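You operate a simulated robot arm through the tools that you are given. There is no shell and no other tool.

Carry out the task below with a simulated robot arm. There is one attempt and no reset: what you move stays moved.

JOB
Clip the blue panel rib to rib with the orange panel.
Fine: Use the red, blue and yellow clips.

Only the result counts: the job must be done as asked and must still hold three seconds after the hand-in. Knocking over, shifting, dropping, spilling or breaking anything else fails it.

ROBOT AND FRAMES
A 7-joint arm with a two-finger parallel gripper, fixed in place. Base frame: the origin is on the floor under the middle of its stand, x ahead of it, y to its left, z up; the work surface is at about z = 0.88. Readings come in m, rad, newtons and seconds.
It reaches about 1.479 m from its shoulder. Its first joint turns from -2.897 to 2.897 rad. Payload 4.4 kg.
The tool frame sits at the grasp point between the pads (the TCP): z along the fingers, y along the line on which they close. The tips reach 0.023 m beyond it. The gripper opens to 0.094 m. The fingers are 0.038 m wide and 0.01 m thick; the gripper's body (0.054 by 0.096 m) begins 0.039 m behind the TCP.
Orientation is that of the tool frame in the base frame, as a unit quaternion [x, y, z, w]. With the fingers straight down and closing along the base's y, the tool's x points along the base's -x, its y along +y and its z along -z.

CONTROLS
- The arm moves only by the tool servo_tool. Its argument "targets" is text: rows parted by semicolons, each of 7 numbers parted by spaces: the turn, a rotation vector about the tool's x, y, z in rad, then the shift along the tool's x, y, z in m, then the finger opening in m, from 0 to 0.094. In form: ax ay az x y z jaw; .... A call has 1 to 20 rows; each row shifts and turns the commanded pose from where the row before left it, along the tool's axes as they then stand. Rows are played at 5 a second. More than 0.05 m and 0.15 rad between two rows, or a gripper value outside its range, and nothing of the call is played. Where a pose cannot be reached the arm comes as near as it can. A force on the tool above 40 N (or 10 N above the force at the start of the call, whichever is more), or a blocked arm, ends the call early, and 0.2 s more pass. The fingers move at their own pace (about 0.072 m/s each) and stop on an object; they squeeze with about 31 N. The grip force told is the motor's: it shows also when the fingers shut on nothing. Time passes only in rows, and 0.2 s behind the last, so rows that do not move let the fingers close. It gives the time, the measured TCP pose, the force on the tool (base axes), the opening and the grip force at its end, in the units of the frame above (readings bear some noise), with the torque about the TCP (base axes, N m) and any sound that the robot's microphone picked up.
- Cameras (640 x 400 px; columns grow to the right, rows downward): "scene" is fixed at [0.3997, 0.5031, 1.4447]; the picture's right is [-0.05, -1.00, 0.00], its down [-0.77, 0.04, -0.64] and it looks along [0.64, -0.03, -0.77] (base axes); focal length 214 px, centre (320, 200). "wrist" rides on the gripper at [0.086, 0.016, -0.075] in the tool frame; the picture's right is [-0.18, 0.98, 0.00], its down [-0.58, -0.11, -0.81] and it looks along [-0.79, -0.15, 0.59] (tool axes); focal length 243 px, centre (320, 200). There is no depth. A picture from a camera that has moved, and an enlarged one, comes with that camera's place and axes in the base frame and with its lens.
- get_image(camera): a new picture of that camera. The clock stands still meanwhile.
- inspect(camera, box): a new picture of the part [left, top, right, bottom] of that camera's present view, enlarged. The clock stands still meanwhile.
- close_job(): hands the job in; it is judged then, once.

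Nothing tells you positions but the pictures and the camera data. Unless the task says otherwise, let go and move clear before handing in.

The tools are called after "Call:" as name(argument=value, ...) on one line, values as JSON. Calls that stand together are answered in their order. servo_tool: Moves the arm, as the interface text tells. Its arguments: {"type":"object","properties":{"targets":{"type":"string"}},"required":["targets"]} The other tools are called the same way: get_image (camera) takes a picture; inspect (camera, box) takes an enlarged picture of a part of a camera's view; close_job () hands the job in.

At the start:

```text
time_s: 0.0
tcp_pos: [0.6946, -0.0221, 1.1559]
tcp_rot: [0.0, 1.0, 0.0, 0.0]
wrist_force: [-0.8, 0.3, -0.6]
torque: [0.01, -0.01, 0.0]
width: 0.0938
gripper_force: 0.0
```

scene: 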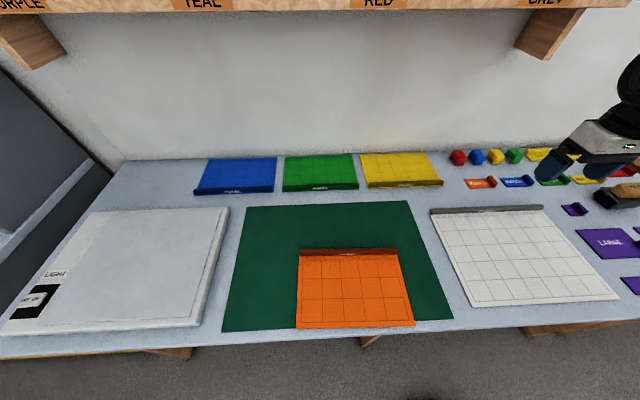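
wrist: 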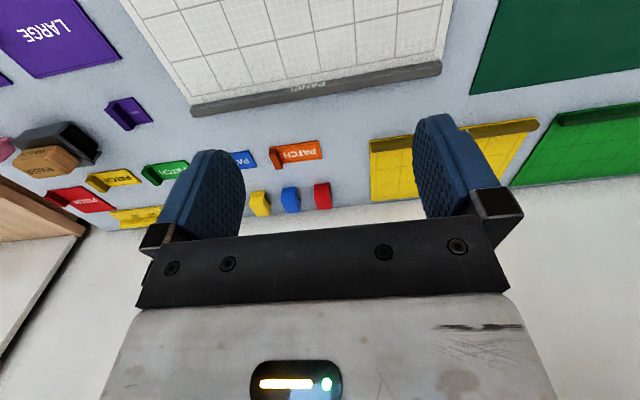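

I see a blue, a green and a yellow panel at the back, an orange panel on the green mat, a white one to the right, and coloured clips near the back right. I'll look closer before moving anything.

Call:
inspect(camera="scene", box=[430, 130, 640, 260])

Call:
inspect(camera="scene", box=[180, 140, 460, 340])

Call:
inspect(camera="wrist", box=[80, 80, 360, 250])

Call:
inspect(camera="scene", box=[280, 230, 440, 340])

Call:
inspect(camera="scene", box=[180, 140, 300, 210])

```text
3.05 times, centred on (535, 195) of scene
camera zoom: at [0.3997, 0.5031, 1.4447], right [-0.05, -1.0, 0.0], down [-0.77, 0.04, -0.64], along [0.64, -0.03, -0.77], focal length 654 px, centre (-335, 215)
```

zoom: 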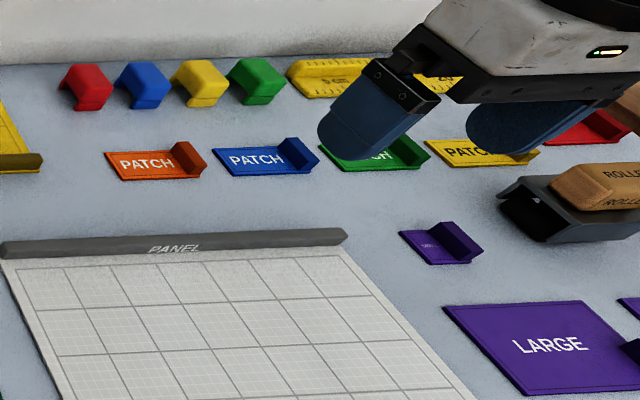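

```text
2.00 times, centred on (320, 240) of scene
camera zoom: at [0.3997, 0.5031, 1.4447], right [-0.05, -1.0, 0.0], down [-0.77, 0.04, -0.64], along [0.64, -0.03, -0.77], focal length 429 px, centre (320, 120)
```

zoom: 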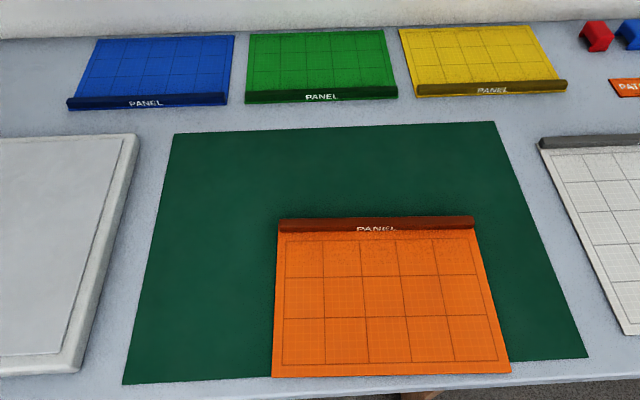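

```text
2.29 times, centred on (220, 165) of wrist
camera zoom: at [0.6062, -0.0064, 1.2284], right [0.18, 0.98, 0.0], down [0.58, -0.11, 0.81], along [0.79, -0.15, -0.59], focal length 555 px, centre (549, 280)
```

zoom: 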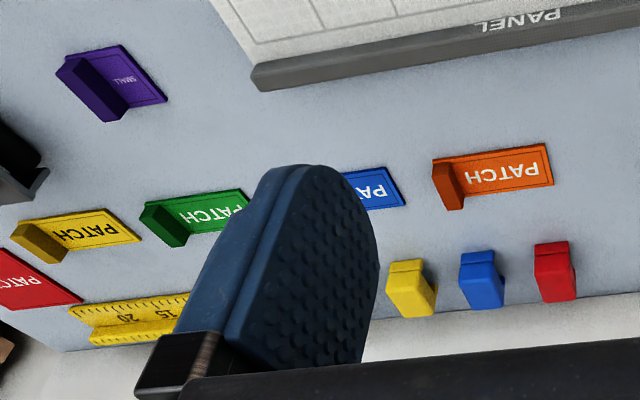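

```text
3.64 times, centred on (360, 285) of scene
camera zoom: at [0.3997, 0.5031, 1.4447], right [-0.05, -1.0, 0.0], down [-0.77, 0.04, -0.64], along [0.64, -0.03, -0.77], focal length 780 px, centre (174, -109)
```

zoom: 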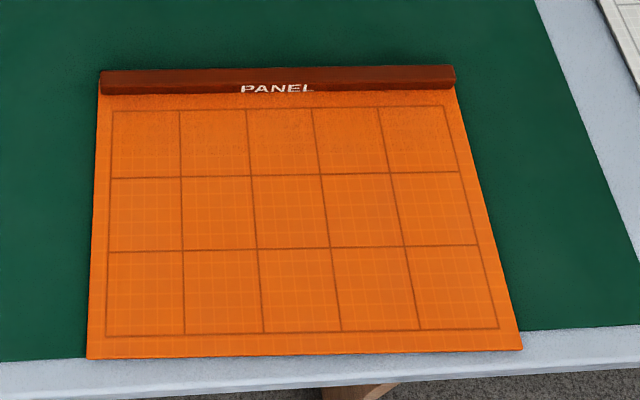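

```text
5.33 times, centred on (240, 175) of scene
camera zoom: at [0.3997, 0.5031, 1.4447], right [-0.05, -1.0, 0.0], down [-0.77, 0.04, -0.64], along [0.64, -0.03, -0.77], focal length 1144 px, centre (747, 333)
```

zoom: 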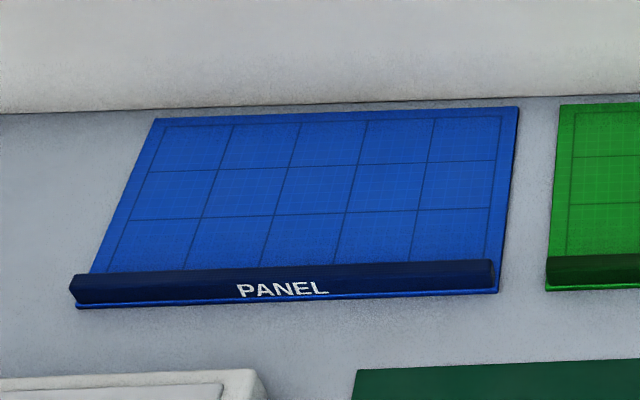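

The blue panel's rib faces me and the orange rib faces away, and the clips stand in a row at about x 1.04. I'll look at the shelf, then move the wrist camera closer to the clips.

Call:
inspect(camera="scene", box=[0, 0, 320, 200])

Call:
inspect(camera="scene", box=[320, 0, 640, 200])

Call:
servo_tool(targets="0 0 0 -0.025 -0.0188 0.0212 0.094;0 0 0 -0.025 -0.0188 0.0212 0.094;0 0 0 -0.025 -0.0188 0.0212 0.094;0 0 0 -0.025 -0.0188 0.0212 0.094;0 0 0 -0.025 -0.0188 0.0212 0.094")

Call:
get_image(camera="wrist")

Call:
get_image(camera="scene")

```text
2.00 times, centred on (160, 100) of scene
camera zoom: at [0.3997, 0.5031, 1.4447], right [-0.05, -1.0, 0.0], down [-0.77, 0.04, -0.64], along [0.64, -0.03, -0.77], focal length 429 px, centre (640, 400)
```

zoom: 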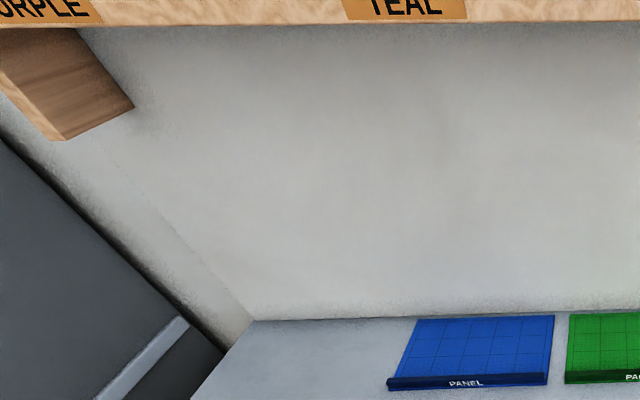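

```text
2.00 times, centred on (480, 100) of scene
camera zoom: at [0.3997, 0.5031, 1.4447], right [-0.05, -1.0, 0.0], down [-0.77, 0.04, -0.64], along [0.64, -0.03, -0.77], focal length 429 px, centre (0, 400)
```

zoom: 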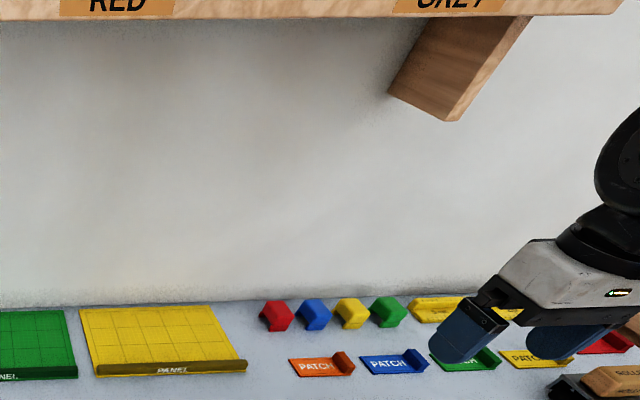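

```text
time_s: 1.2
tcp_pos: [0.8186, -0.1169, 1.0518]
tcp_rot: [0.0, 1.0, 0.001, 0.001]
wrist_force: [-0.4, 0.2, 0.4]
torque: [0.02, -0.03, 0.02]
width: 0.0943
gripper_force: 0.0
```

```text
taken
camera wrist: at [0.7314, -0.1001, 1.1237], right [0.18, 0.98, 0.0], down [0.58, -0.11, 0.81], along [0.79, -0.15, -0.59], focal length 243 px, centre (320, 200)
```

wrist: 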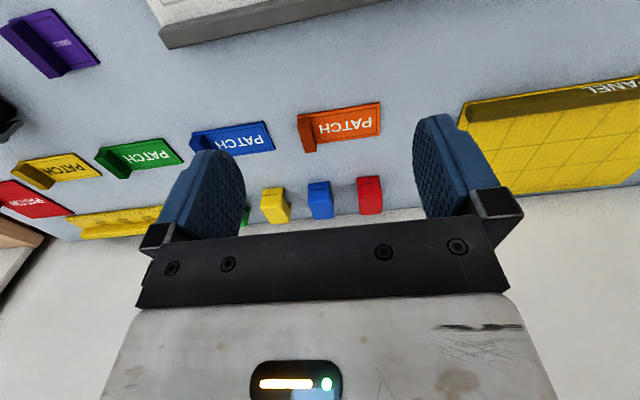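

```text
taken
```

scene: 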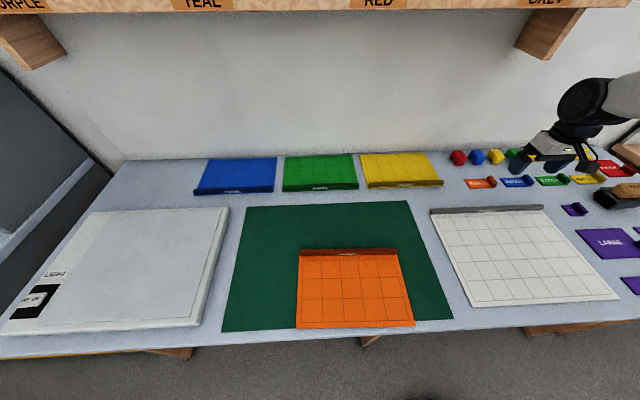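

The clips appear clearly in the wrist view between the fingers. I'll zoom in on them from both cameras.

Call:
inspect(camera="wrist", box=[230, 160, 400, 240])

Call:
inspect(camera="scene", box=[440, 135, 530, 195])

```text
3.76 times, centred on (315, 200) of wrist
camera zoom: at [0.7314, -0.1001, 1.1237], right [0.18, 0.98, 0.0], down [0.58, -0.11, 0.81], along [0.79, -0.15, -0.59], focal length 913 px, centre (339, 200)
```

zoom: 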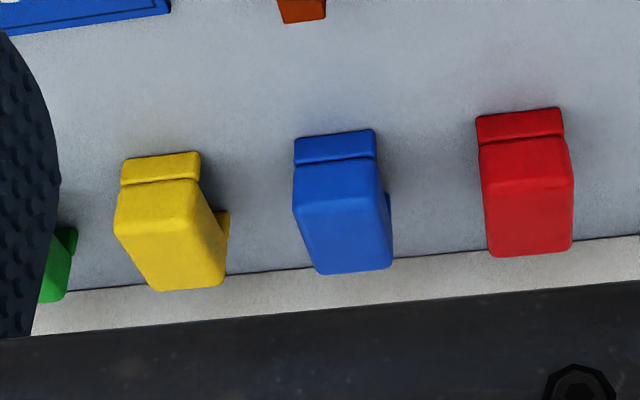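

```text
6.67 times, centred on (485, 165) of scene
camera zoom: at [0.3997, 0.5031, 1.4447], right [-0.05, -1.0, 0.0], down [-0.77, 0.04, -0.64], along [0.64, -0.03, -0.77], focal length 1430 px, centre (-780, 433)
```

zoom: 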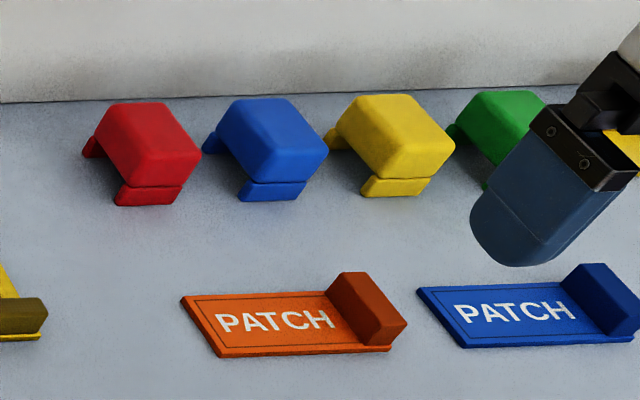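

The clips look like inverted U saddles with flared legs, their channels running along y. I'll turn the tool 90° so the wrist camera looks along y and shows the clip profile from the side.

Call:
servo_tool(targets="0 0 0.1428 0 0 0 0.094;0 0 0.1428 0 0 0 0.094;0 0 0.1428 0 0 0 0.094;0 0 0.1428 0 0 0 0.094;0 0 0.1428 0 0 0 0.094;0 0 0.1428 0 0 0 0.094;0 0 0.1428 0 0 0 0.094;0 0 0.1428 0 0 0 0.094;0 0 0.1428 0 0 0 0.094;0 0 0.1428 0 0 0 0.094;0 0 0.1428 0 0 0 0.094")

Call:
servo_tool(targets="0 0 0 0.0252 0.0318 0.0117 0.094;0 0 0 0.0252 0.0318 0.0117 0.094;0 0 0 0.0252 0.0318 0.0117 0.094;0 0 0 0.0252 0.0318 0.0117 0.094;0 0 0 0.0252 0.0318 0.0117 0.094;0 0 0 0.0252 0.0318 0.0117 0.094")

Call:
get_image(camera="wrist")

Call:
get_image(camera="scene")

```text
time_s: 3.6
tcp_pos: [0.8183, -0.1172, 1.0493]
tcp_rot: [0.708, 0.706, 0.0, 0.0]
wrist_force: [-0.5, -0.1, 0.0]
torque: [-0.05, 0.03, -0.03]
width: 0.0941
gripper_force: 0.1
```

```text
time_s: 5.0
tcp_pos: [1.0093, 0.035, 0.9802]
tcp_rot: [0.707, 0.707, 0.001, 0.001]
wrist_force: [0.0, 0.3, 1.0]
torque: [-0.02, -0.04, 0.01]
width: 0.0939
gripper_force: 0.0
```

```text
taken
camera wrist: at [1.0255, 0.1203, 1.0534], right [0.98, -0.18, 0.0], down [-0.11, -0.58, 0.81], along [-0.15, -0.79, -0.59], focal length 243 px, centre (320, 200)
```

wrist: 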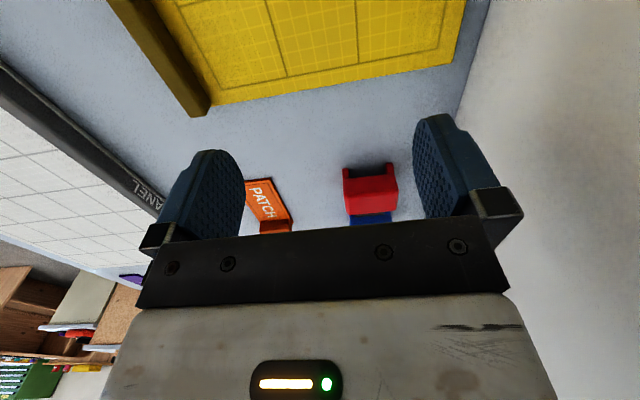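

```text
taken
```

scene: 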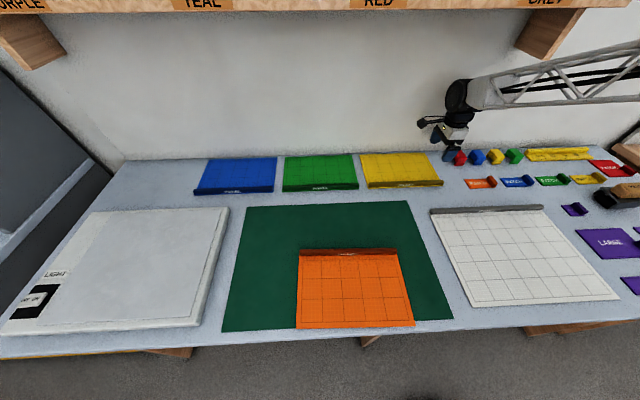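

Now the red clip's end is in view, with the yellow panel's rib in the foreground. I'll zoom in on both to measure their cross-sections.

Call:
inspect(camera="wrist", box=[310, 145, 430, 225])

Call:
inspect(camera="wrist", box=[90, 0, 290, 130])

```text
5.00 times, centred on (370, 185) of wrist
camera zoom: at [1.0255, 0.1203, 1.0534], right [0.98, -0.18, 0.0], down [-0.11, -0.58, 0.81], along [-0.15, -0.79, -0.59], focal length 1213 px, centre (70, 275)
```

zoom: 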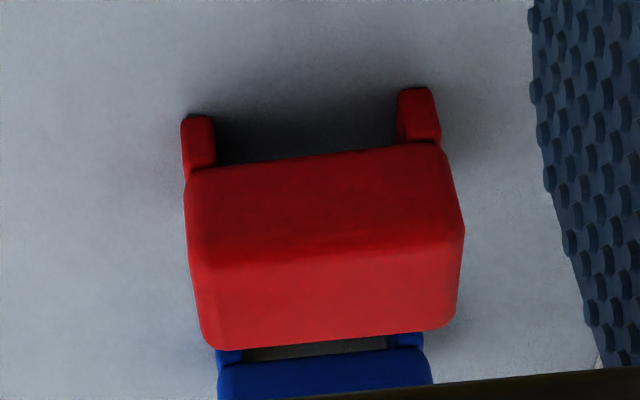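

```text
3.08 times, centred on (190, 65) of wrist
camera zoom: at [1.0255, 0.1203, 1.0534], right [0.98, -0.18, 0.0], down [-0.11, -0.58, 0.81], along [-0.15, -0.79, -0.59], focal length 746 px, centre (720, 615)
```

zoom: 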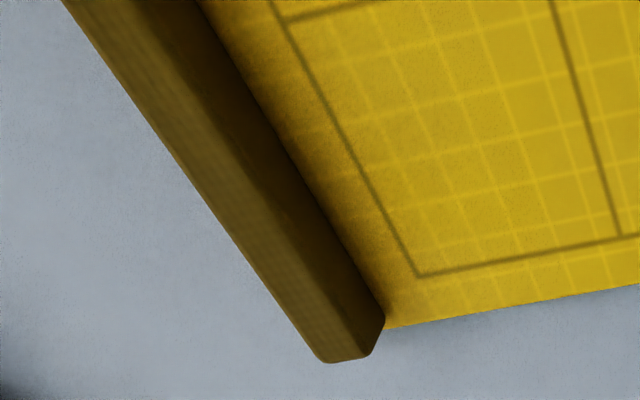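

The rib measures about 11 mm thick and 16 mm high above the plate. The clip body is about 50 mm across its legs, with a roughly 35 mm channel. Next I'll move over the blue panel's rib to look at it before gripping.

Call:
servo_tool(targets="0 0 0 0.0466 -0.0057 -0.0044 0.094;0 0 0 0.0466 -0.0057 -0.0044 0.094;0 0 0 0.0466 -0.0057 -0.0044 0.094;0 0 0 0.0466 -0.0057 -0.0044 0.094;0 0 0 0.0466 -0.0057 -0.0044 0.094;0 0 0 0.0466 -0.0057 -0.0044 0.094;0 0 0 0.0466 -0.0057 -0.0044 0.094;0 0 0 0.0466 -0.0057 -0.0044 0.094;0 0 0 0.0466 -0.0057 -0.0044 0.094;0 0 0 0.0466 -0.0057 -0.0044 0.094;0 0 0 0.0466 -0.0057 -0.0044 0.094;0 0 0 0.0466 -0.0057 -0.0044 0.094;0 0 0 0.0466 -0.0057 -0.0044 0.094;0 0 0 0.0466 -0.0057 -0.0044 0.094;0 0 0 0.0466 -0.0057 -0.0044 0.094;0 0 0 0.0466 -0.0057 -0.0044 0.094")

Call:
get_image(camera="wrist")

Call:
get_image(camera="scene")

```text
time_s: 8.4
tcp_pos: [0.9192, 0.7808, 1.0501]
tcp_rot: [0.708, 0.706, 0.0, 0.001]
wrist_force: [0.8, 0.1, 0.2]
torque: [0.02, -0.01, 0.0]
width: 0.0941
gripper_force: 0.0
```

```text
taken
camera wrist: at [0.934, 0.8673, 1.1234], right [0.98, -0.18, 0.0], down [-0.11, -0.58, 0.81], along [-0.15, -0.79, -0.59], focal length 243 px, centre (320, 200)
```

wrist: 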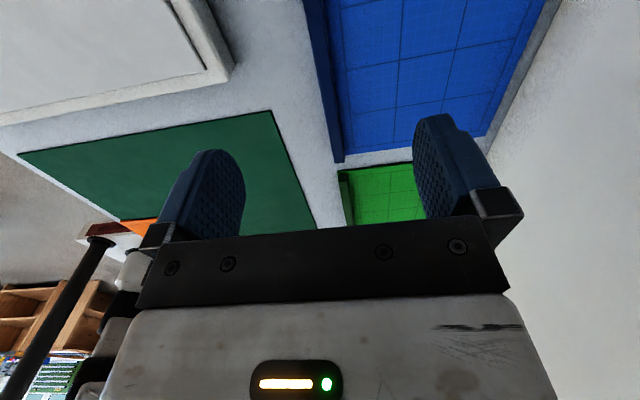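

```text
taken
```

scene: 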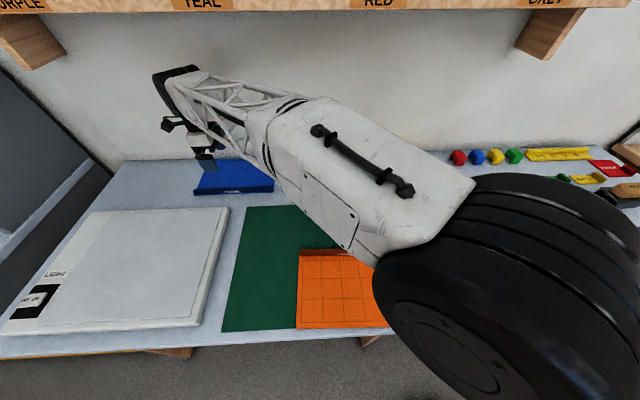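

The blue rib runs down the middle of the wrist view. I'll zoom in to measure its x line, yaw and height.

Call:
inspect(camera="wrist", box=[260, 60, 420, 180])

Call:
inspect(camera="wrist", box=[270, 0, 430, 100])

Call:
inspect(camera="scene", box=[140, 60, 300, 220])

```text
3.33 times, centred on (340, 120) of wrist
camera zoom: at [0.934, 0.8673, 1.1234], right [0.98, -0.18, 0.0], down [-0.11, -0.58, 0.81], along [-0.15, -0.79, -0.59], focal length 809 px, centre (253, 467)
```

zoom: 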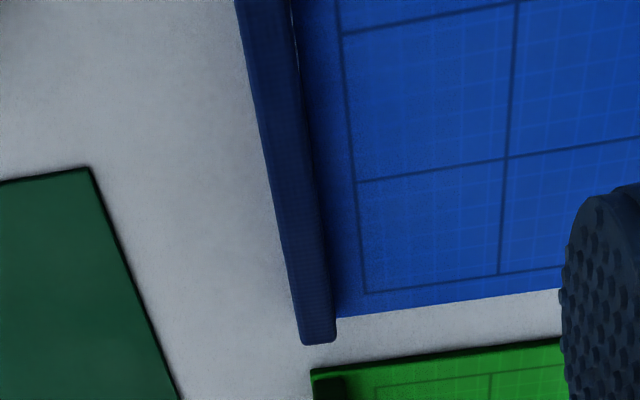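

```text
4.00 times, centred on (350, 50) of wrist
camera zoom: at [0.934, 0.8673, 1.1234], right [0.98, -0.18, 0.0], down [-0.11, -0.58, 0.81], along [-0.15, -0.79, -0.59], focal length 970 px, centre (200, 800)
```

zoom: 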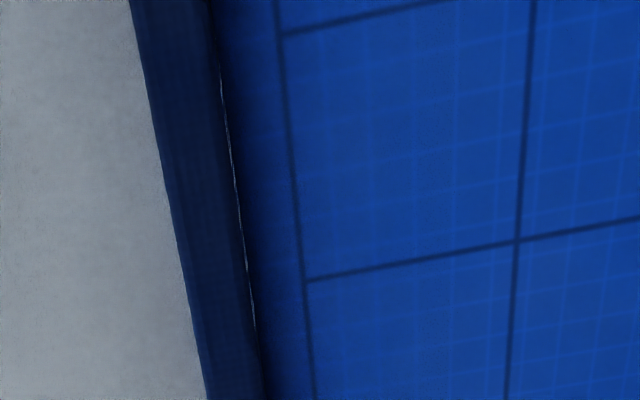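

```text
2.50 times, centred on (220, 140) of scene
camera zoom: at [0.3997, 0.5031, 1.4447], right [-0.05, -1.0, 0.0], down [-0.77, 0.04, -0.64], along [0.64, -0.03, -0.77], focal length 536 px, centre (570, 350)
```

zoom: 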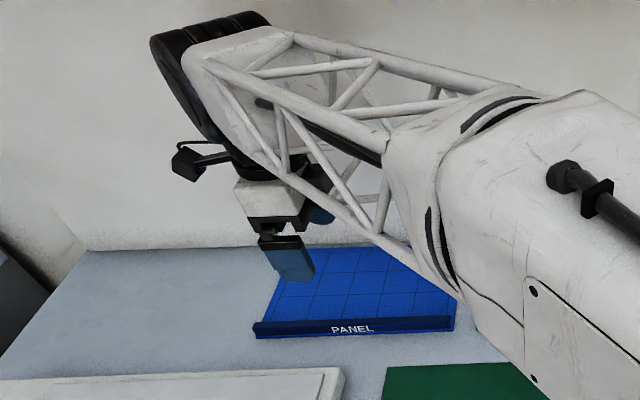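

The blue rib spans x of about 0.911–0.924 with no yaw, and its centre is near y 0.78. I'll narrow the jaw and descend to just above it.

Call:
servo_tool(targets="0 0 0 0 -0.001 0.03 0.05;0 0 0 0 0 0.03 0.05;0 0 0 0 0 0.03 0.05;0 0 0 0 0 0.02 0.05;0 0 0 0 0 0.0 0.05")

Call:
get_image(camera="wrist")

Call:
inspect(camera="scene", box=[170, 110, 290, 210])

```text
time_s: 9.6
tcp_pos: [0.9172, 0.7812, 0.9402]
tcp_rot: [0.707, 0.707, 0.0, 0.0]
wrist_force: [-0.3, 0.3, -0.5]
torque: [-0.01, -0.01, 0.01]
width: 0.0501
gripper_force: 0.1
```

```text
taken
camera wrist: at [0.9323, 0.8673, 1.0134], right [0.98, -0.18, 0.0], down [-0.11, -0.58, 0.81], along [-0.15, -0.79, -0.59], focal length 243 px, centre (320, 200)
```

wrist: 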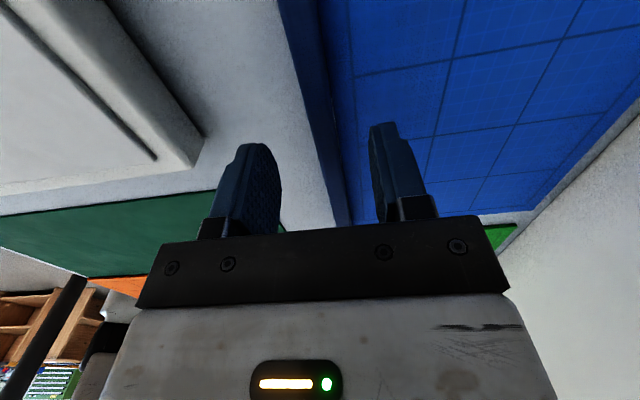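

```text
4.00 times, centred on (230, 160) of scene
camera zoom: at [0.3997, 0.5031, 1.4447], right [-0.05, -1.0, 0.0], down [-0.77, 0.04, -0.64], along [0.64, -0.03, -0.77], focal length 858 px, centre (680, 360)
```

zoom: 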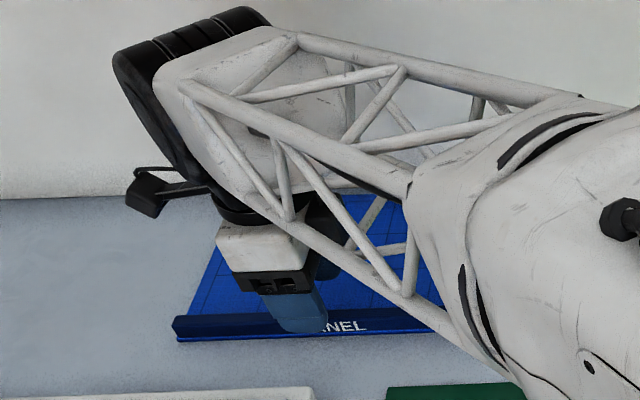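

The rib sits between the fingers. I'll lower slowly until the tips are close to the plate.

Call:
servo_tool(targets="0 0 0 0 0.0008 0.01 0.05;0 0 0 0 0 0.01 0.05;0 0 0 0 0 0.006 0.05;0 0 0 0 0 0 0.05")

Call:
inspect(camera="wrist", box=[200, 60, 460, 240])

Call:
inspect(camera="scene", box=[190, 160, 280, 210])

```text
time_s: 10.6
tcp_pos: [0.9171, 0.7807, 0.9131]
tcp_rot: [0.707, 0.707, 0.0, 0.0]
wrist_force: [-0.4, 0.5, 0.2]
torque: [-0.02, -0.02, 0.02]
width: 0.0502
gripper_force: 0.1
```

```text
2.22 times, centred on (330, 150) of wrist
camera zoom: at [0.933, 0.8668, 0.9867], right [0.98, -0.18, 0.0], down [-0.11, -0.58, 0.81], along [-0.15, -0.79, -0.59], focal length 539 px, centre (298, 311)
```

zoom: 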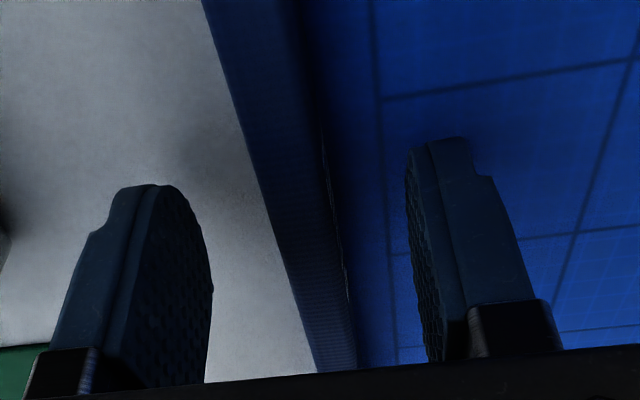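

```text
7.11 times, centred on (235, 185) of scene
camera zoom: at [0.3997, 0.5031, 1.4447], right [-0.05, -1.0, 0.0], down [-0.77, 0.04, -0.64], along [0.64, -0.03, -0.77], focal length 1525 px, centre (924, 307)
```

zoom: 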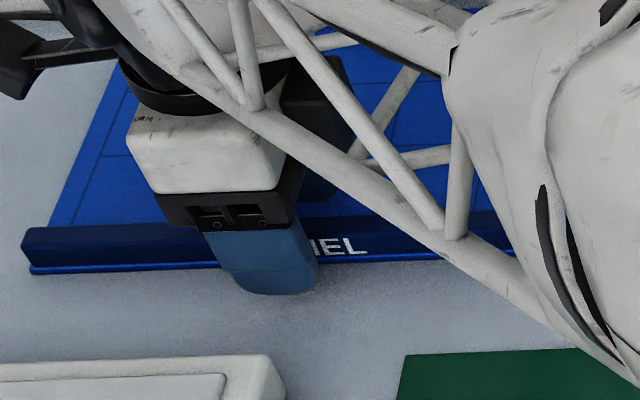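

No contact yet, with the tips at about z 0.890. I'll creep down to find the plate top.

Call:
servo_tool(targets="0 0 0 0 0 0.001 0.05;0 0 0 0 0 0.001 0.05;0 0 0 0 0 0 0.05")

Call:
servo_tool(targets="0 0 0 0 0 0.001 0.05;0 0 0 0 0 0.001 0.05;0 0 0 0 0 0 0.05")

```text
time_s: 11.4
tcp_pos: [0.9172, 0.7806, 0.9114]
tcp_rot: [0.707, 0.707, 0.0, 0.0]
wrist_force: [0.6, 0.2, 0.5]
torque: [-0.02, -0.01, -0.01]
width: 0.0502
gripper_force: 0.0
```

```text
time_s: 12.2
tcp_pos: [0.9166, 0.7803, 0.9106]
tcp_rot: [0.707, 0.707, 0.0, 0.0]
wrist_force: [-0.2, -0.1, -0.4]
torque: [0.03, 0.0, 0.0]
width: 0.0502
gripper_force: 0.1
```

Call:
servo_tool(targets="0 0 0 0 0 0.001 0.05;0 0 0 0 0 0.001 0.05;0 0 0 0 0 0 0.05")

Call:
servo_tool(targets="0 0 0 0 0 0.001 0.05;0 0 0 0 0 0.001 0.05;0 0 0 0 0 0 0.05")

```text
time_s: 13.0
tcp_pos: [0.917, 0.7796, 0.9078]
tcp_rot: [0.707, 0.707, 0.001, 0.0]
wrist_force: [-0.4, 0.1, 0.9]
torque: [-0.02, -0.03, 0.0]
width: 0.0501
gripper_force: 0.0
```

```text
time_s: 13.8
tcp_pos: [0.9168, 0.7804, 0.9079]
tcp_rot: [0.707, 0.707, 0.001, -0.001]
wrist_force: [-1.1, -0.9, 11.4]
torque: [-0.04, -0.34, -0.04]
width: 0.0495
gripper_force: 0.1
```

The +x fingertip touched the plate at about z 0.885. I'll back off 2–3 mm and close on the rib.

Call:
servo_tool(targets="0 0 0 0 0 -0.003 0.05;0 0 0 0 0 0 0.02;0 0 0 0 0 0 0.0;0 0 0 0 0 0 0.0;0 0 0 0 0 0 0.0")

Call:
inspect(camera="wrist", box=[200, 60, 460, 240])

```text
time_s: 15.0
tcp_pos: [0.918, 0.7794, 0.909]
tcp_rot: [0.707, 0.707, 0.0, 0.0]
wrist_force: [0.3, 0.8, -0.7]
torque: [0.03, 0.07, 0.01]
width: 0.0134
gripper_force: 31.0
```

```text
2.22 times, centred on (330, 150) of wrist
camera zoom: at [0.9331, 0.8667, 0.9819], right [0.98, -0.18, 0.0], down [-0.11, -0.58, 0.81], along [-0.15, -0.79, -0.59], focal length 539 px, centre (298, 311)
```

zoom: 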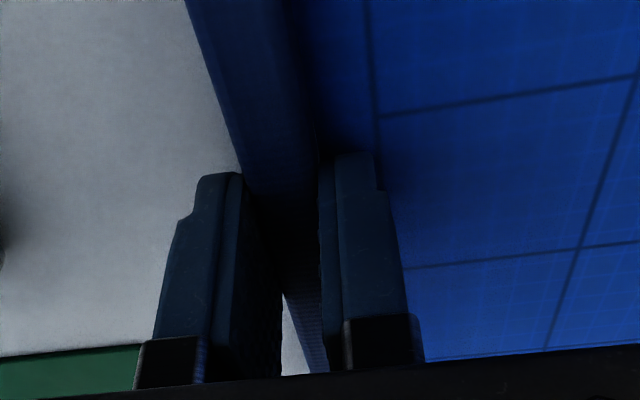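

The jaw closed on the rib at 13.4 mm with a firm grip. I'll lift slowly and watch the load and torque.

Call:
servo_tool(targets="0 0 0 0 0 -0.005 0.0;0 0 0 0 0 -0.005 0.0;0 0 0 0 0 -0.01 0.0;0 0 0 0 0 -0.01 0.0;0 0 0 0 0 0 0")

Call:
inspect(camera="wrist", box=[200, 0, 520, 240])

Call:
inspect(camera="scene", box=[180, 130, 290, 210])

```text
time_s: 16.2
tcp_pos: [0.9153, 0.7798, 0.94]
tcp_rot: [0.707, 0.708, 0.0, 0.0]
wrist_force: [0.0, 0.9, -0.3]
torque: [0.01, 0.04, -0.02]
width: 0.0134
gripper_force: 31.3
```

```text
1.67 times, centred on (360, 120) of wrist
camera zoom: at [0.9325, 0.8669, 1.0119], right [0.98, -0.18, 0.0], down [-0.11, -0.58, 0.81], along [-0.15, -0.79, -0.59], focal length 404 px, centre (253, 333)
```

zoom: 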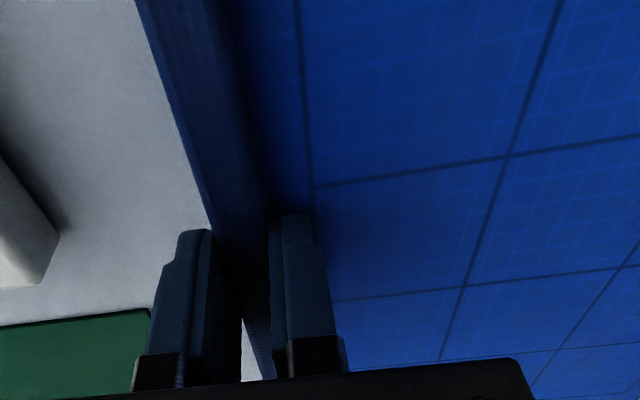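

```text
5.00 times, centred on (235, 170) of scene
camera zoom: at [0.3997, 0.5031, 1.4447], right [-0.05, -1.0, 0.0], down [-0.77, 0.04, -0.64], along [0.64, -0.03, -0.77], focal length 1072 px, centre (745, 350)
```

zoom: 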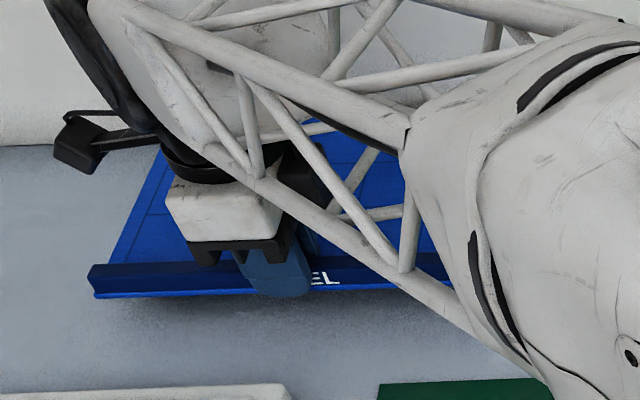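

The panel lifted level and is light. I'll raise it further and check that it stays level before carrying it.

Call:
servo_tool(targets="0 0 0 0 0 -0.02 0.0;0 0 0 0 0 -0.02 0.0;0 0 0 0 0 -0.02 0.0;0 0 0 0 0 -0.02 0.0;0 0 0 0 0 0 0")

Call:
get_image(camera="scene")

Call:
get_image(camera="wrist")

```text
time_s: 17.4
tcp_pos: [0.917, 0.7815, 1.0192]
tcp_rot: [0.707, 0.707, 0.001, 0.0]
wrist_force: [-0.6, -1.0, -0.6]
torque: [0.02, 0.06, 0.01]
width: 0.0133
gripper_force: 31.3
```

```text
taken
```

scene: 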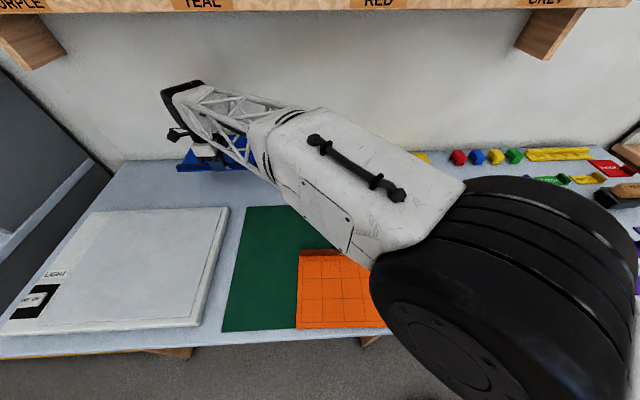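

```text
taken
camera wrist: at [0.9324, 0.8672, 1.0922], right [0.98, -0.18, 0.0], down [-0.11, -0.58, 0.81], along [-0.15, -0.79, -0.59], focal length 243 px, centre (320, 200)
```

wrist: 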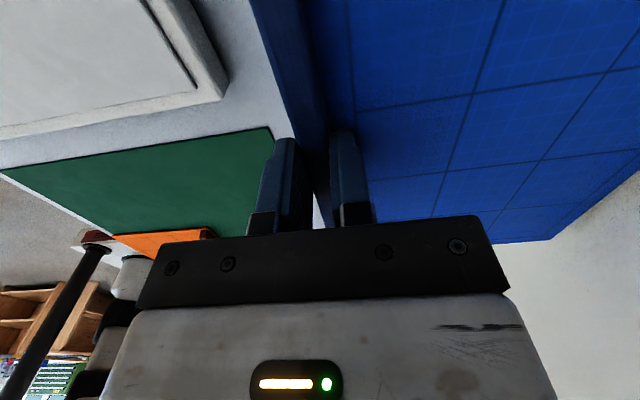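

The panel holds firm in the gripper. I'll carry it at height to just beyond the orange rib, around x 0.715 and y 0.41.

Call:
servo_tool(targets="0 0 0 -0.0265 -0.0144 0.0 0;0 0 0 -0.0265 -0.0144 0.0 0;0 0 0 -0.0265 -0.0144 0.0 0;0 0 0 -0.0265 -0.0144 0.0 0;0 0 0 -0.0265 -0.0144 0.0 0;0 0 0 -0.0265 -0.0144 0.0 0;0 0 0 -0.0265 -0.0144 0.0 0;0 0 0 -0.0265 -0.0144 0.0 0;0 0 0 -0.0265 -0.0144 0.0 0;0 0 0 -0.0265 -0.0144 0.0 0;0 0 0 -0.0265 -0.0144 0.0 0;0 0 0 -0.0265 -0.0144 0.0 0;0 0 0 -0.0265 -0.0144 0.0 0;0 0 0 -0.0265 -0.0144 0.0 0;0 0 0 0 0 0 0")

Call:
get_image(camera="scene")

Call:
get_image(camera="wrist")

```text
time_s: 20.6
tcp_pos: [0.7163, 0.4082, 1.0185]
tcp_rot: [0.708, 0.707, 0.0, 0.0]
wrist_force: [-0.2, 0.3, -0.9]
torque: [-0.01, 0.03, 0.04]
width: 0.0135
gripper_force: 30.9
```

```text
taken
```

scene: 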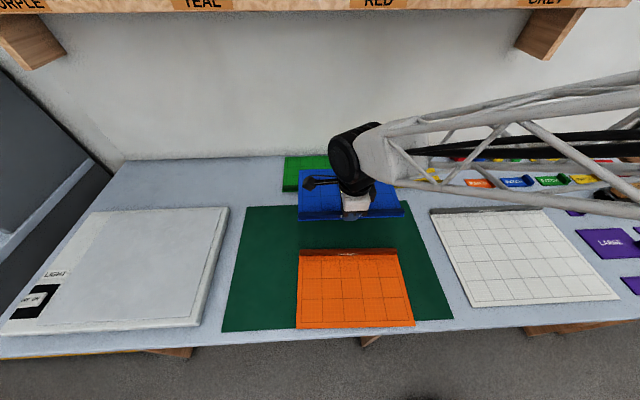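

```text
taken
camera wrist: at [0.7321, 0.4952, 1.0919], right [0.98, -0.18, 0.0], down [-0.11, -0.58, 0.81], along [-0.15, -0.79, -0.59], focal length 243 px, centre (320, 200)
```

wrist: 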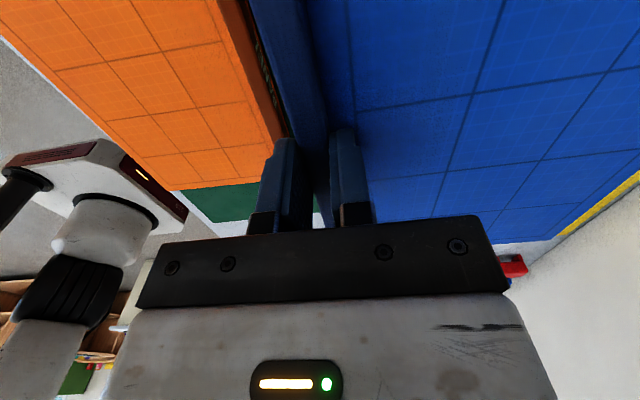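

Both panels are visible now. I'll zoom in on the orange rib from both cameras to find its position and yaw.

Call:
inspect(camera="wrist", box=[190, 0, 350, 150])

Call:
inspect(camera="scene", box=[285, 180, 425, 270])

Call:
inspect(camera="scene", box=[290, 240, 330, 265])

Call:
inspect(camera="scene", box=[370, 240, 410, 265])

```text
2.67 times, centred on (270, 75) of wrist
camera zoom: at [0.7321, 0.4952, 1.0919], right [0.98, -0.18, 0.0], down [-0.11, -0.58, 0.81], along [-0.15, -0.79, -0.59], focal length 647 px, centre (453, 533)
```

zoom: 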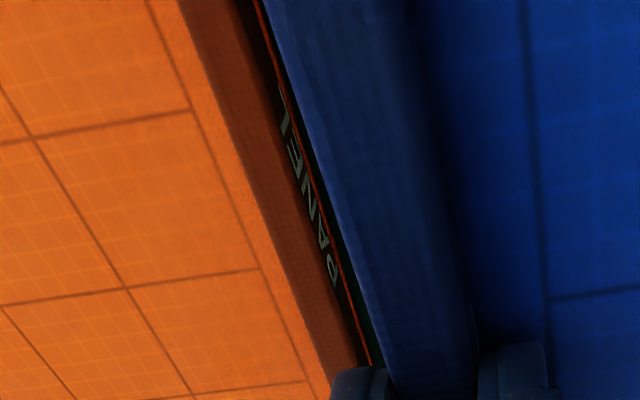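

```text
4.44 times, centred on (355, 225) of scene
camera zoom: at [0.3997, 0.5031, 1.4447], right [-0.05, -1.0, 0.0], down [-0.77, 0.04, -0.64], along [0.64, -0.03, -0.77], focal length 953 px, centre (164, 89)
```

zoom: 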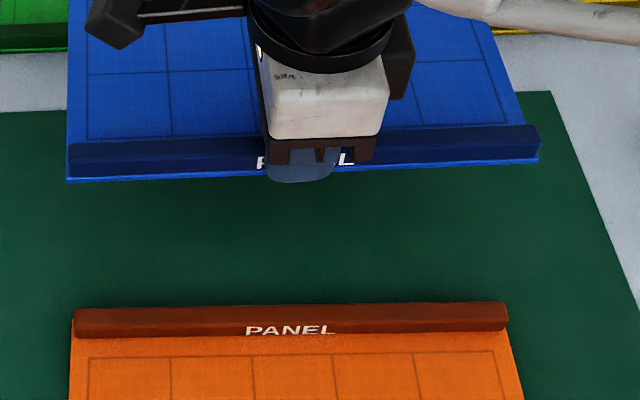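

```text
16.00 times, centred on (310, 252) of scene
camera zoom: at [0.3997, 0.5031, 1.4447], right [-0.05, -1.0, 0.0], down [-0.77, 0.04, -0.64], along [0.64, -0.03, -0.77], focal length 3432 px, centre (480, -640)
```

zoom: 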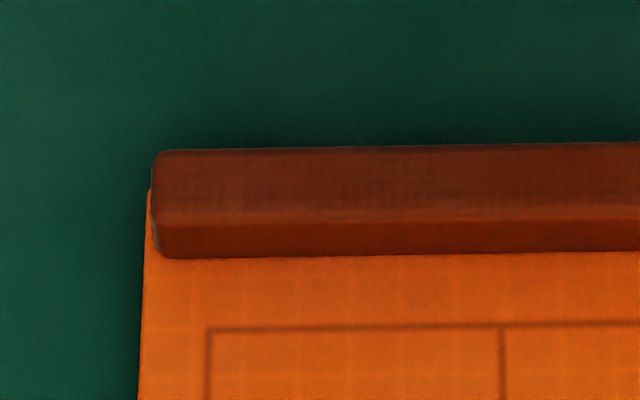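

```text
16.00 times, centred on (390, 252) of scene
camera zoom: at [0.3997, 0.5031, 1.4447], right [-0.05, -1.0, 0.0], down [-0.77, 0.04, -0.64], along [0.64, -0.03, -0.77], focal length 3432 px, centre (-800, -640)
```

zoom: 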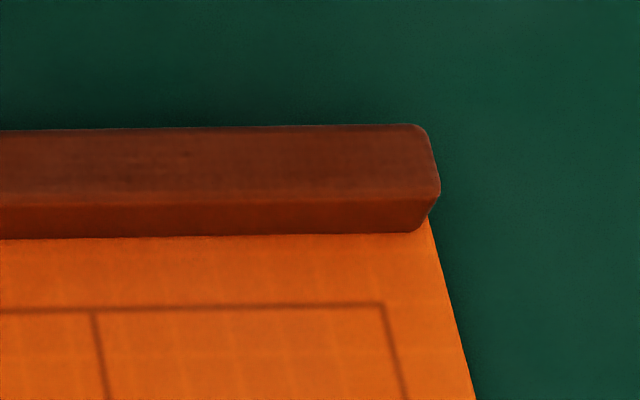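

Orange rib: its +x face is at about x 0.673, with yaw −0.032 rad and its centre at y 0.410. I'll match that yaw, hold a finger-wide gap between the ribs, and descend most of the way.

Call:
servo_tool(targets="0 0 0.032 0 0 0 0;0 0 0 0.0025 -0.0169 0 0;0 0 0 0 0 0.02 0;0 0 0 0 0 0.02 0;0 0 0 0 0 0.02 0;0 0 0 0 0 0.02 0;0 0 0 0 0 0 0")

Call:
get_image(camera="wrist")

Call:
inspect(camera="scene", box=[285, 190, 425, 270])

```text
time_s: 22.2
tcp_pos: [0.6984, 0.4117, 0.9385]
tcp_rot: [0.718, 0.696, 0.001, 0.0]
wrist_force: [0.1, 0.2, -0.1]
torque: [0.01, 0.02, 0.03]
width: 0.0135
gripper_force: 31.2
```

```text
taken
camera wrist: at [0.7173, 0.4985, 1.012], right [0.98, -0.21, 0.0], down [-0.13, -0.58, 0.81], along [-0.17, -0.79, -0.59], focal length 243 px, centre (320, 200)
```

wrist: 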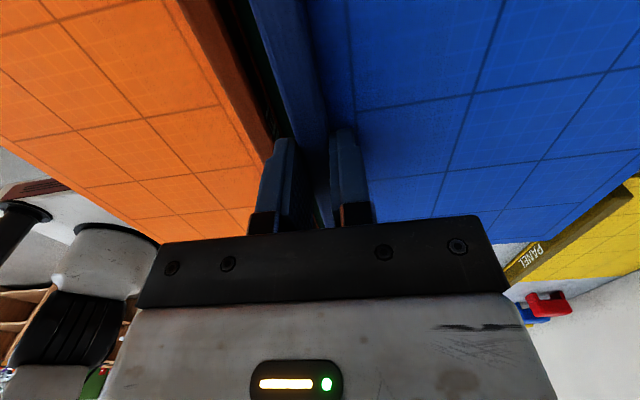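

```text
4.57 times, centred on (355, 230) of scene
camera zoom: at [0.3997, 0.5031, 1.4447], right [-0.05, -1.0, 0.0], down [-0.77, 0.04, -0.64], along [0.64, -0.03, -0.77], focal length 980 px, centre (160, 63)
```

zoom: 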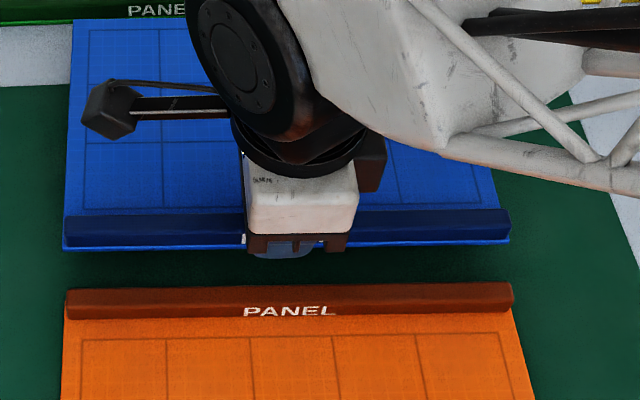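

The ribs are parallel and their ends line up. I'll lower slowly until the panel touches the mat.

Call:
servo_tool(targets="0 0 0 0 0 0.01 0;0 0 0 0 0 0.008 0;0 0 0 0 0 0.003 0;0 0 0 0 0 0.002 0;0 0 0 0 0 0 0")

Call:
servo_tool(targets="0 0 0 0 0 0.001 0;0 0 0 0 0 0.001 0;0 0 0 0 0 0 0")

Call:
inspect(camera="wrist", box=[180, 0, 380, 220])

```text
time_s: 23.4
tcp_pos: [0.6981, 0.4122, 0.9167]
tcp_rot: [0.718, 0.696, 0.0, 0.0]
wrist_force: [-1.1, -0.5, -0.8]
torque: [0.01, 0.05, -0.01]
width: 0.0134
gripper_force: 30.2
```

```text
time_s: 24.2
tcp_pos: [0.699, 0.4118, 0.9145]
tcp_rot: [0.718, 0.696, 0.0, 0.0]
wrist_force: [0.1, -0.3, -0.8]
torque: [0.01, 0.01, 0.01]
width: 0.0134
gripper_force: 30.9
```

```text
1.82 times, centred on (280, 110) of wrist
camera zoom: at [0.7175, 0.498, 0.9865], right [0.98, -0.21, 0.0], down [-0.13, -0.58, 0.81], along [-0.17, -0.79, -0.59], focal length 441 px, centre (393, 364)
```

zoom: 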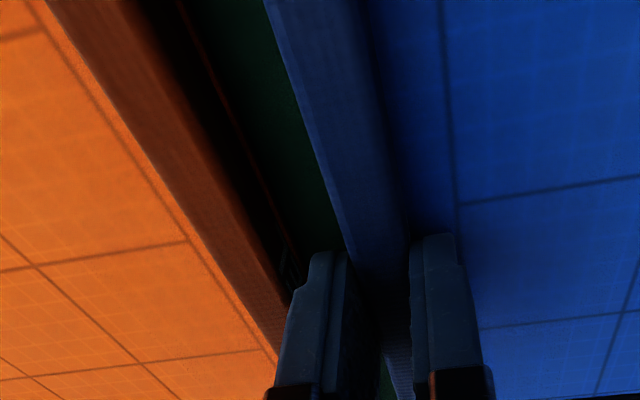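

There is a clear gap between the ribs. I'll keep creeping down to contact.

Call:
servo_tool(targets="0 0 0 0 0 0.001 0;0 0 0 0 0 0.001 0;0 0 0 0 0 0 0")

Call:
servo_tool(targets="0 0 0 0 0 0.001 0;0 0 0 0 0 0.0 0")

Call:
servo_tool(targets="0 0 0 0 0 0.001 0;0 0 0 0 0 0.0 0")

```text
time_s: 25.0
tcp_pos: [0.6982, 0.4122, 0.9117]
tcp_rot: [0.718, 0.696, 0.0, 0.0]
wrist_force: [1.1, -0.4, -0.1]
torque: [-0.01, 0.02, 0.08]
width: 0.0134
gripper_force: 31.3
```

```text
time_s: 25.6
tcp_pos: [0.6995, 0.4132, 0.9108]
tcp_rot: [0.718, 0.696, 0.0, -0.001]
wrist_force: [-0.6, 0.0, 3.9]
torque: [-0.43, 0.02, -0.09]
width: 0.0135
gripper_force: 30.6
```

```text
time_s: 26.2
tcp_pos: [0.6995, 0.4127, 0.9108]
tcp_rot: [0.718, 0.696, 0.0, 0.001]
wrist_force: [-1.3, -2.8, 14.0]
torque: [-0.19, 0.01, -0.06]
width: 0.0134
gripper_force: 30.9
```

The panel rests on the mat, with contact at TCP z of about 0.911. I'll ease off, open slightly so the finger stays clear of the orange rib, and lift straight up.

Call:
servo_tool(targets="0 0 0 0 0 -0.001 0;0 0 0 0 0 0 0.018;0 0 0 0 0 0 0.018;0 0 0 0 0 0 0.018")

Call:
servo_tool(targets="0 0 0 0 0 -0.01 0.018;0 0 0 0 0 -0.01 0.018;0 0 0 0 0 -0.02 0.018;0 0 0 0 0 -0.02 0.018;0 0 0 0 0 -0.02 0.05;0 0 0 0 0 0 0.05")

Call:
get_image(camera="wrist")

Call:
inspect(camera="scene", box=[285, 190, 425, 270])

```text
time_s: 27.2
tcp_pos: [0.6983, 0.4121, 0.9109]
tcp_rot: [0.718, 0.696, 0.001, 0.0]
wrist_force: [-3.7, 1.2, 8.7]
torque: [-0.01, 0.01, 0.02]
width: 0.016
gripper_force: 0.0
```

```text
time_s: 28.6
tcp_pos: [0.6991, 0.4127, 0.9905]
tcp_rot: [0.718, 0.696, 0.0, 0.0]
wrist_force: [-0.9, -0.3, 0.0]
torque: [0.0, -0.01, -0.02]
width: 0.05
gripper_force: 0.0
```

```text
taken
camera wrist: at [0.7173, 0.4977, 1.0641], right [0.98, -0.21, 0.0], down [-0.13, -0.58, 0.81], along [-0.17, -0.79, -0.59], focal length 243 px, centre (320, 200)
```

wrist: 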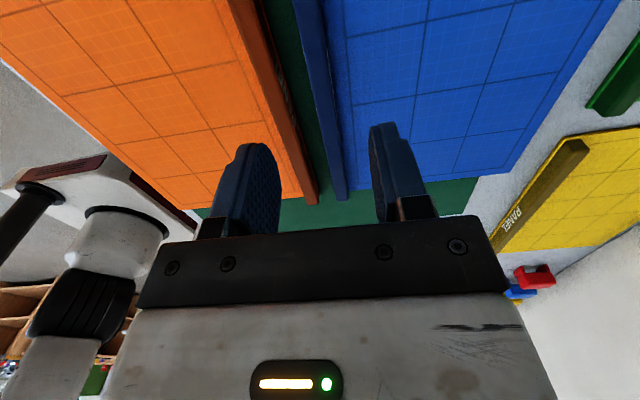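

```text
4.57 times, centred on (355, 230) of scene
camera zoom: at [0.3997, 0.5031, 1.4447], right [-0.05, -1.0, 0.0], down [-0.77, 0.04, -0.64], along [0.64, -0.03, -0.77], focal length 980 px, centre (160, 63)
```

zoom: 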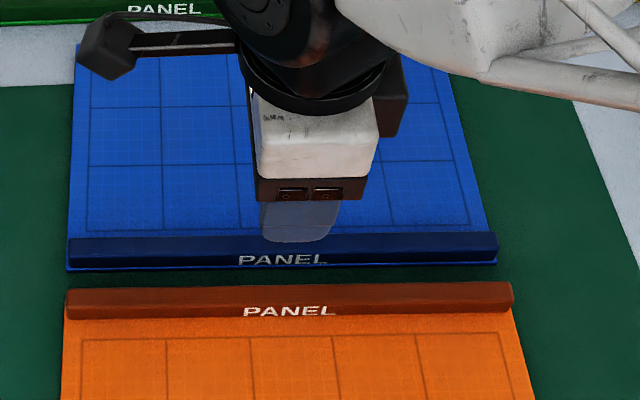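

The blue panel lies parallel to the orange one with a gap of about 19 mm. I'll centre the open gripper over the planned joint line and lower it astride both ribs.

Call:
servo_tool(targets="0 0 0 -0.0008 -0.0257 0 0.085;0 0 0 0 0 0.02 0.085;0 0 0 0 0 0.02 0.085;0 0 0 0 0 0.015 0.085;0 0 0 0 0 0 0.085")

Call:
get_image(camera="wrist")

Call:
inspect(camera="scene", box=[285, 190, 425, 270])

```text
time_s: 29.8
tcp_pos: [0.6741, 0.4121, 0.9345]
tcp_rot: [0.718, 0.696, 0.0, 0.0]
wrist_force: [-0.3, -0.8, 0.0]
torque: [-0.03, 0.0, 0.02]
width: 0.085
gripper_force: 0.1
```

```text
taken
camera wrist: at [0.6916, 0.4979, 1.0085], right [0.98, -0.21, 0.0], down [-0.13, -0.58, 0.81], along [-0.17, -0.79, -0.59], focal length 243 px, centre (320, 200)
```

wrist: 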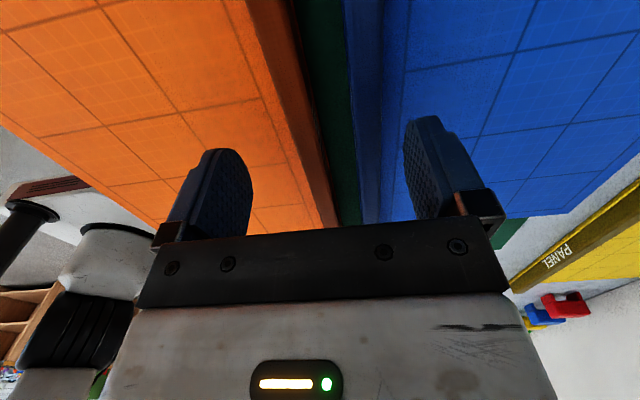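

```text
4.57 times, centred on (355, 230) of scene
camera zoom: at [0.3997, 0.5031, 1.4447], right [-0.05, -1.0, 0.0], down [-0.77, 0.04, -0.64], along [0.64, -0.03, -0.77], focal length 980 px, centre (160, 63)
```

zoom: 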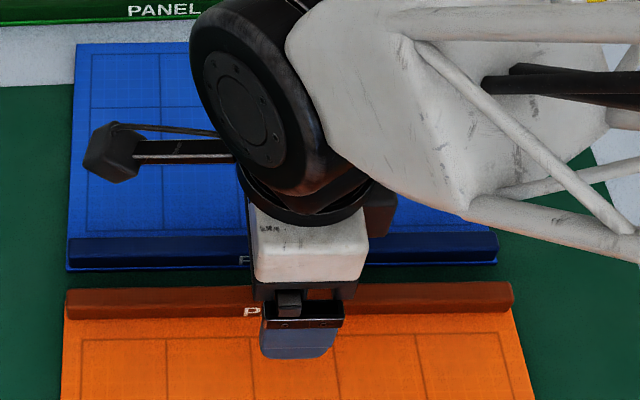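

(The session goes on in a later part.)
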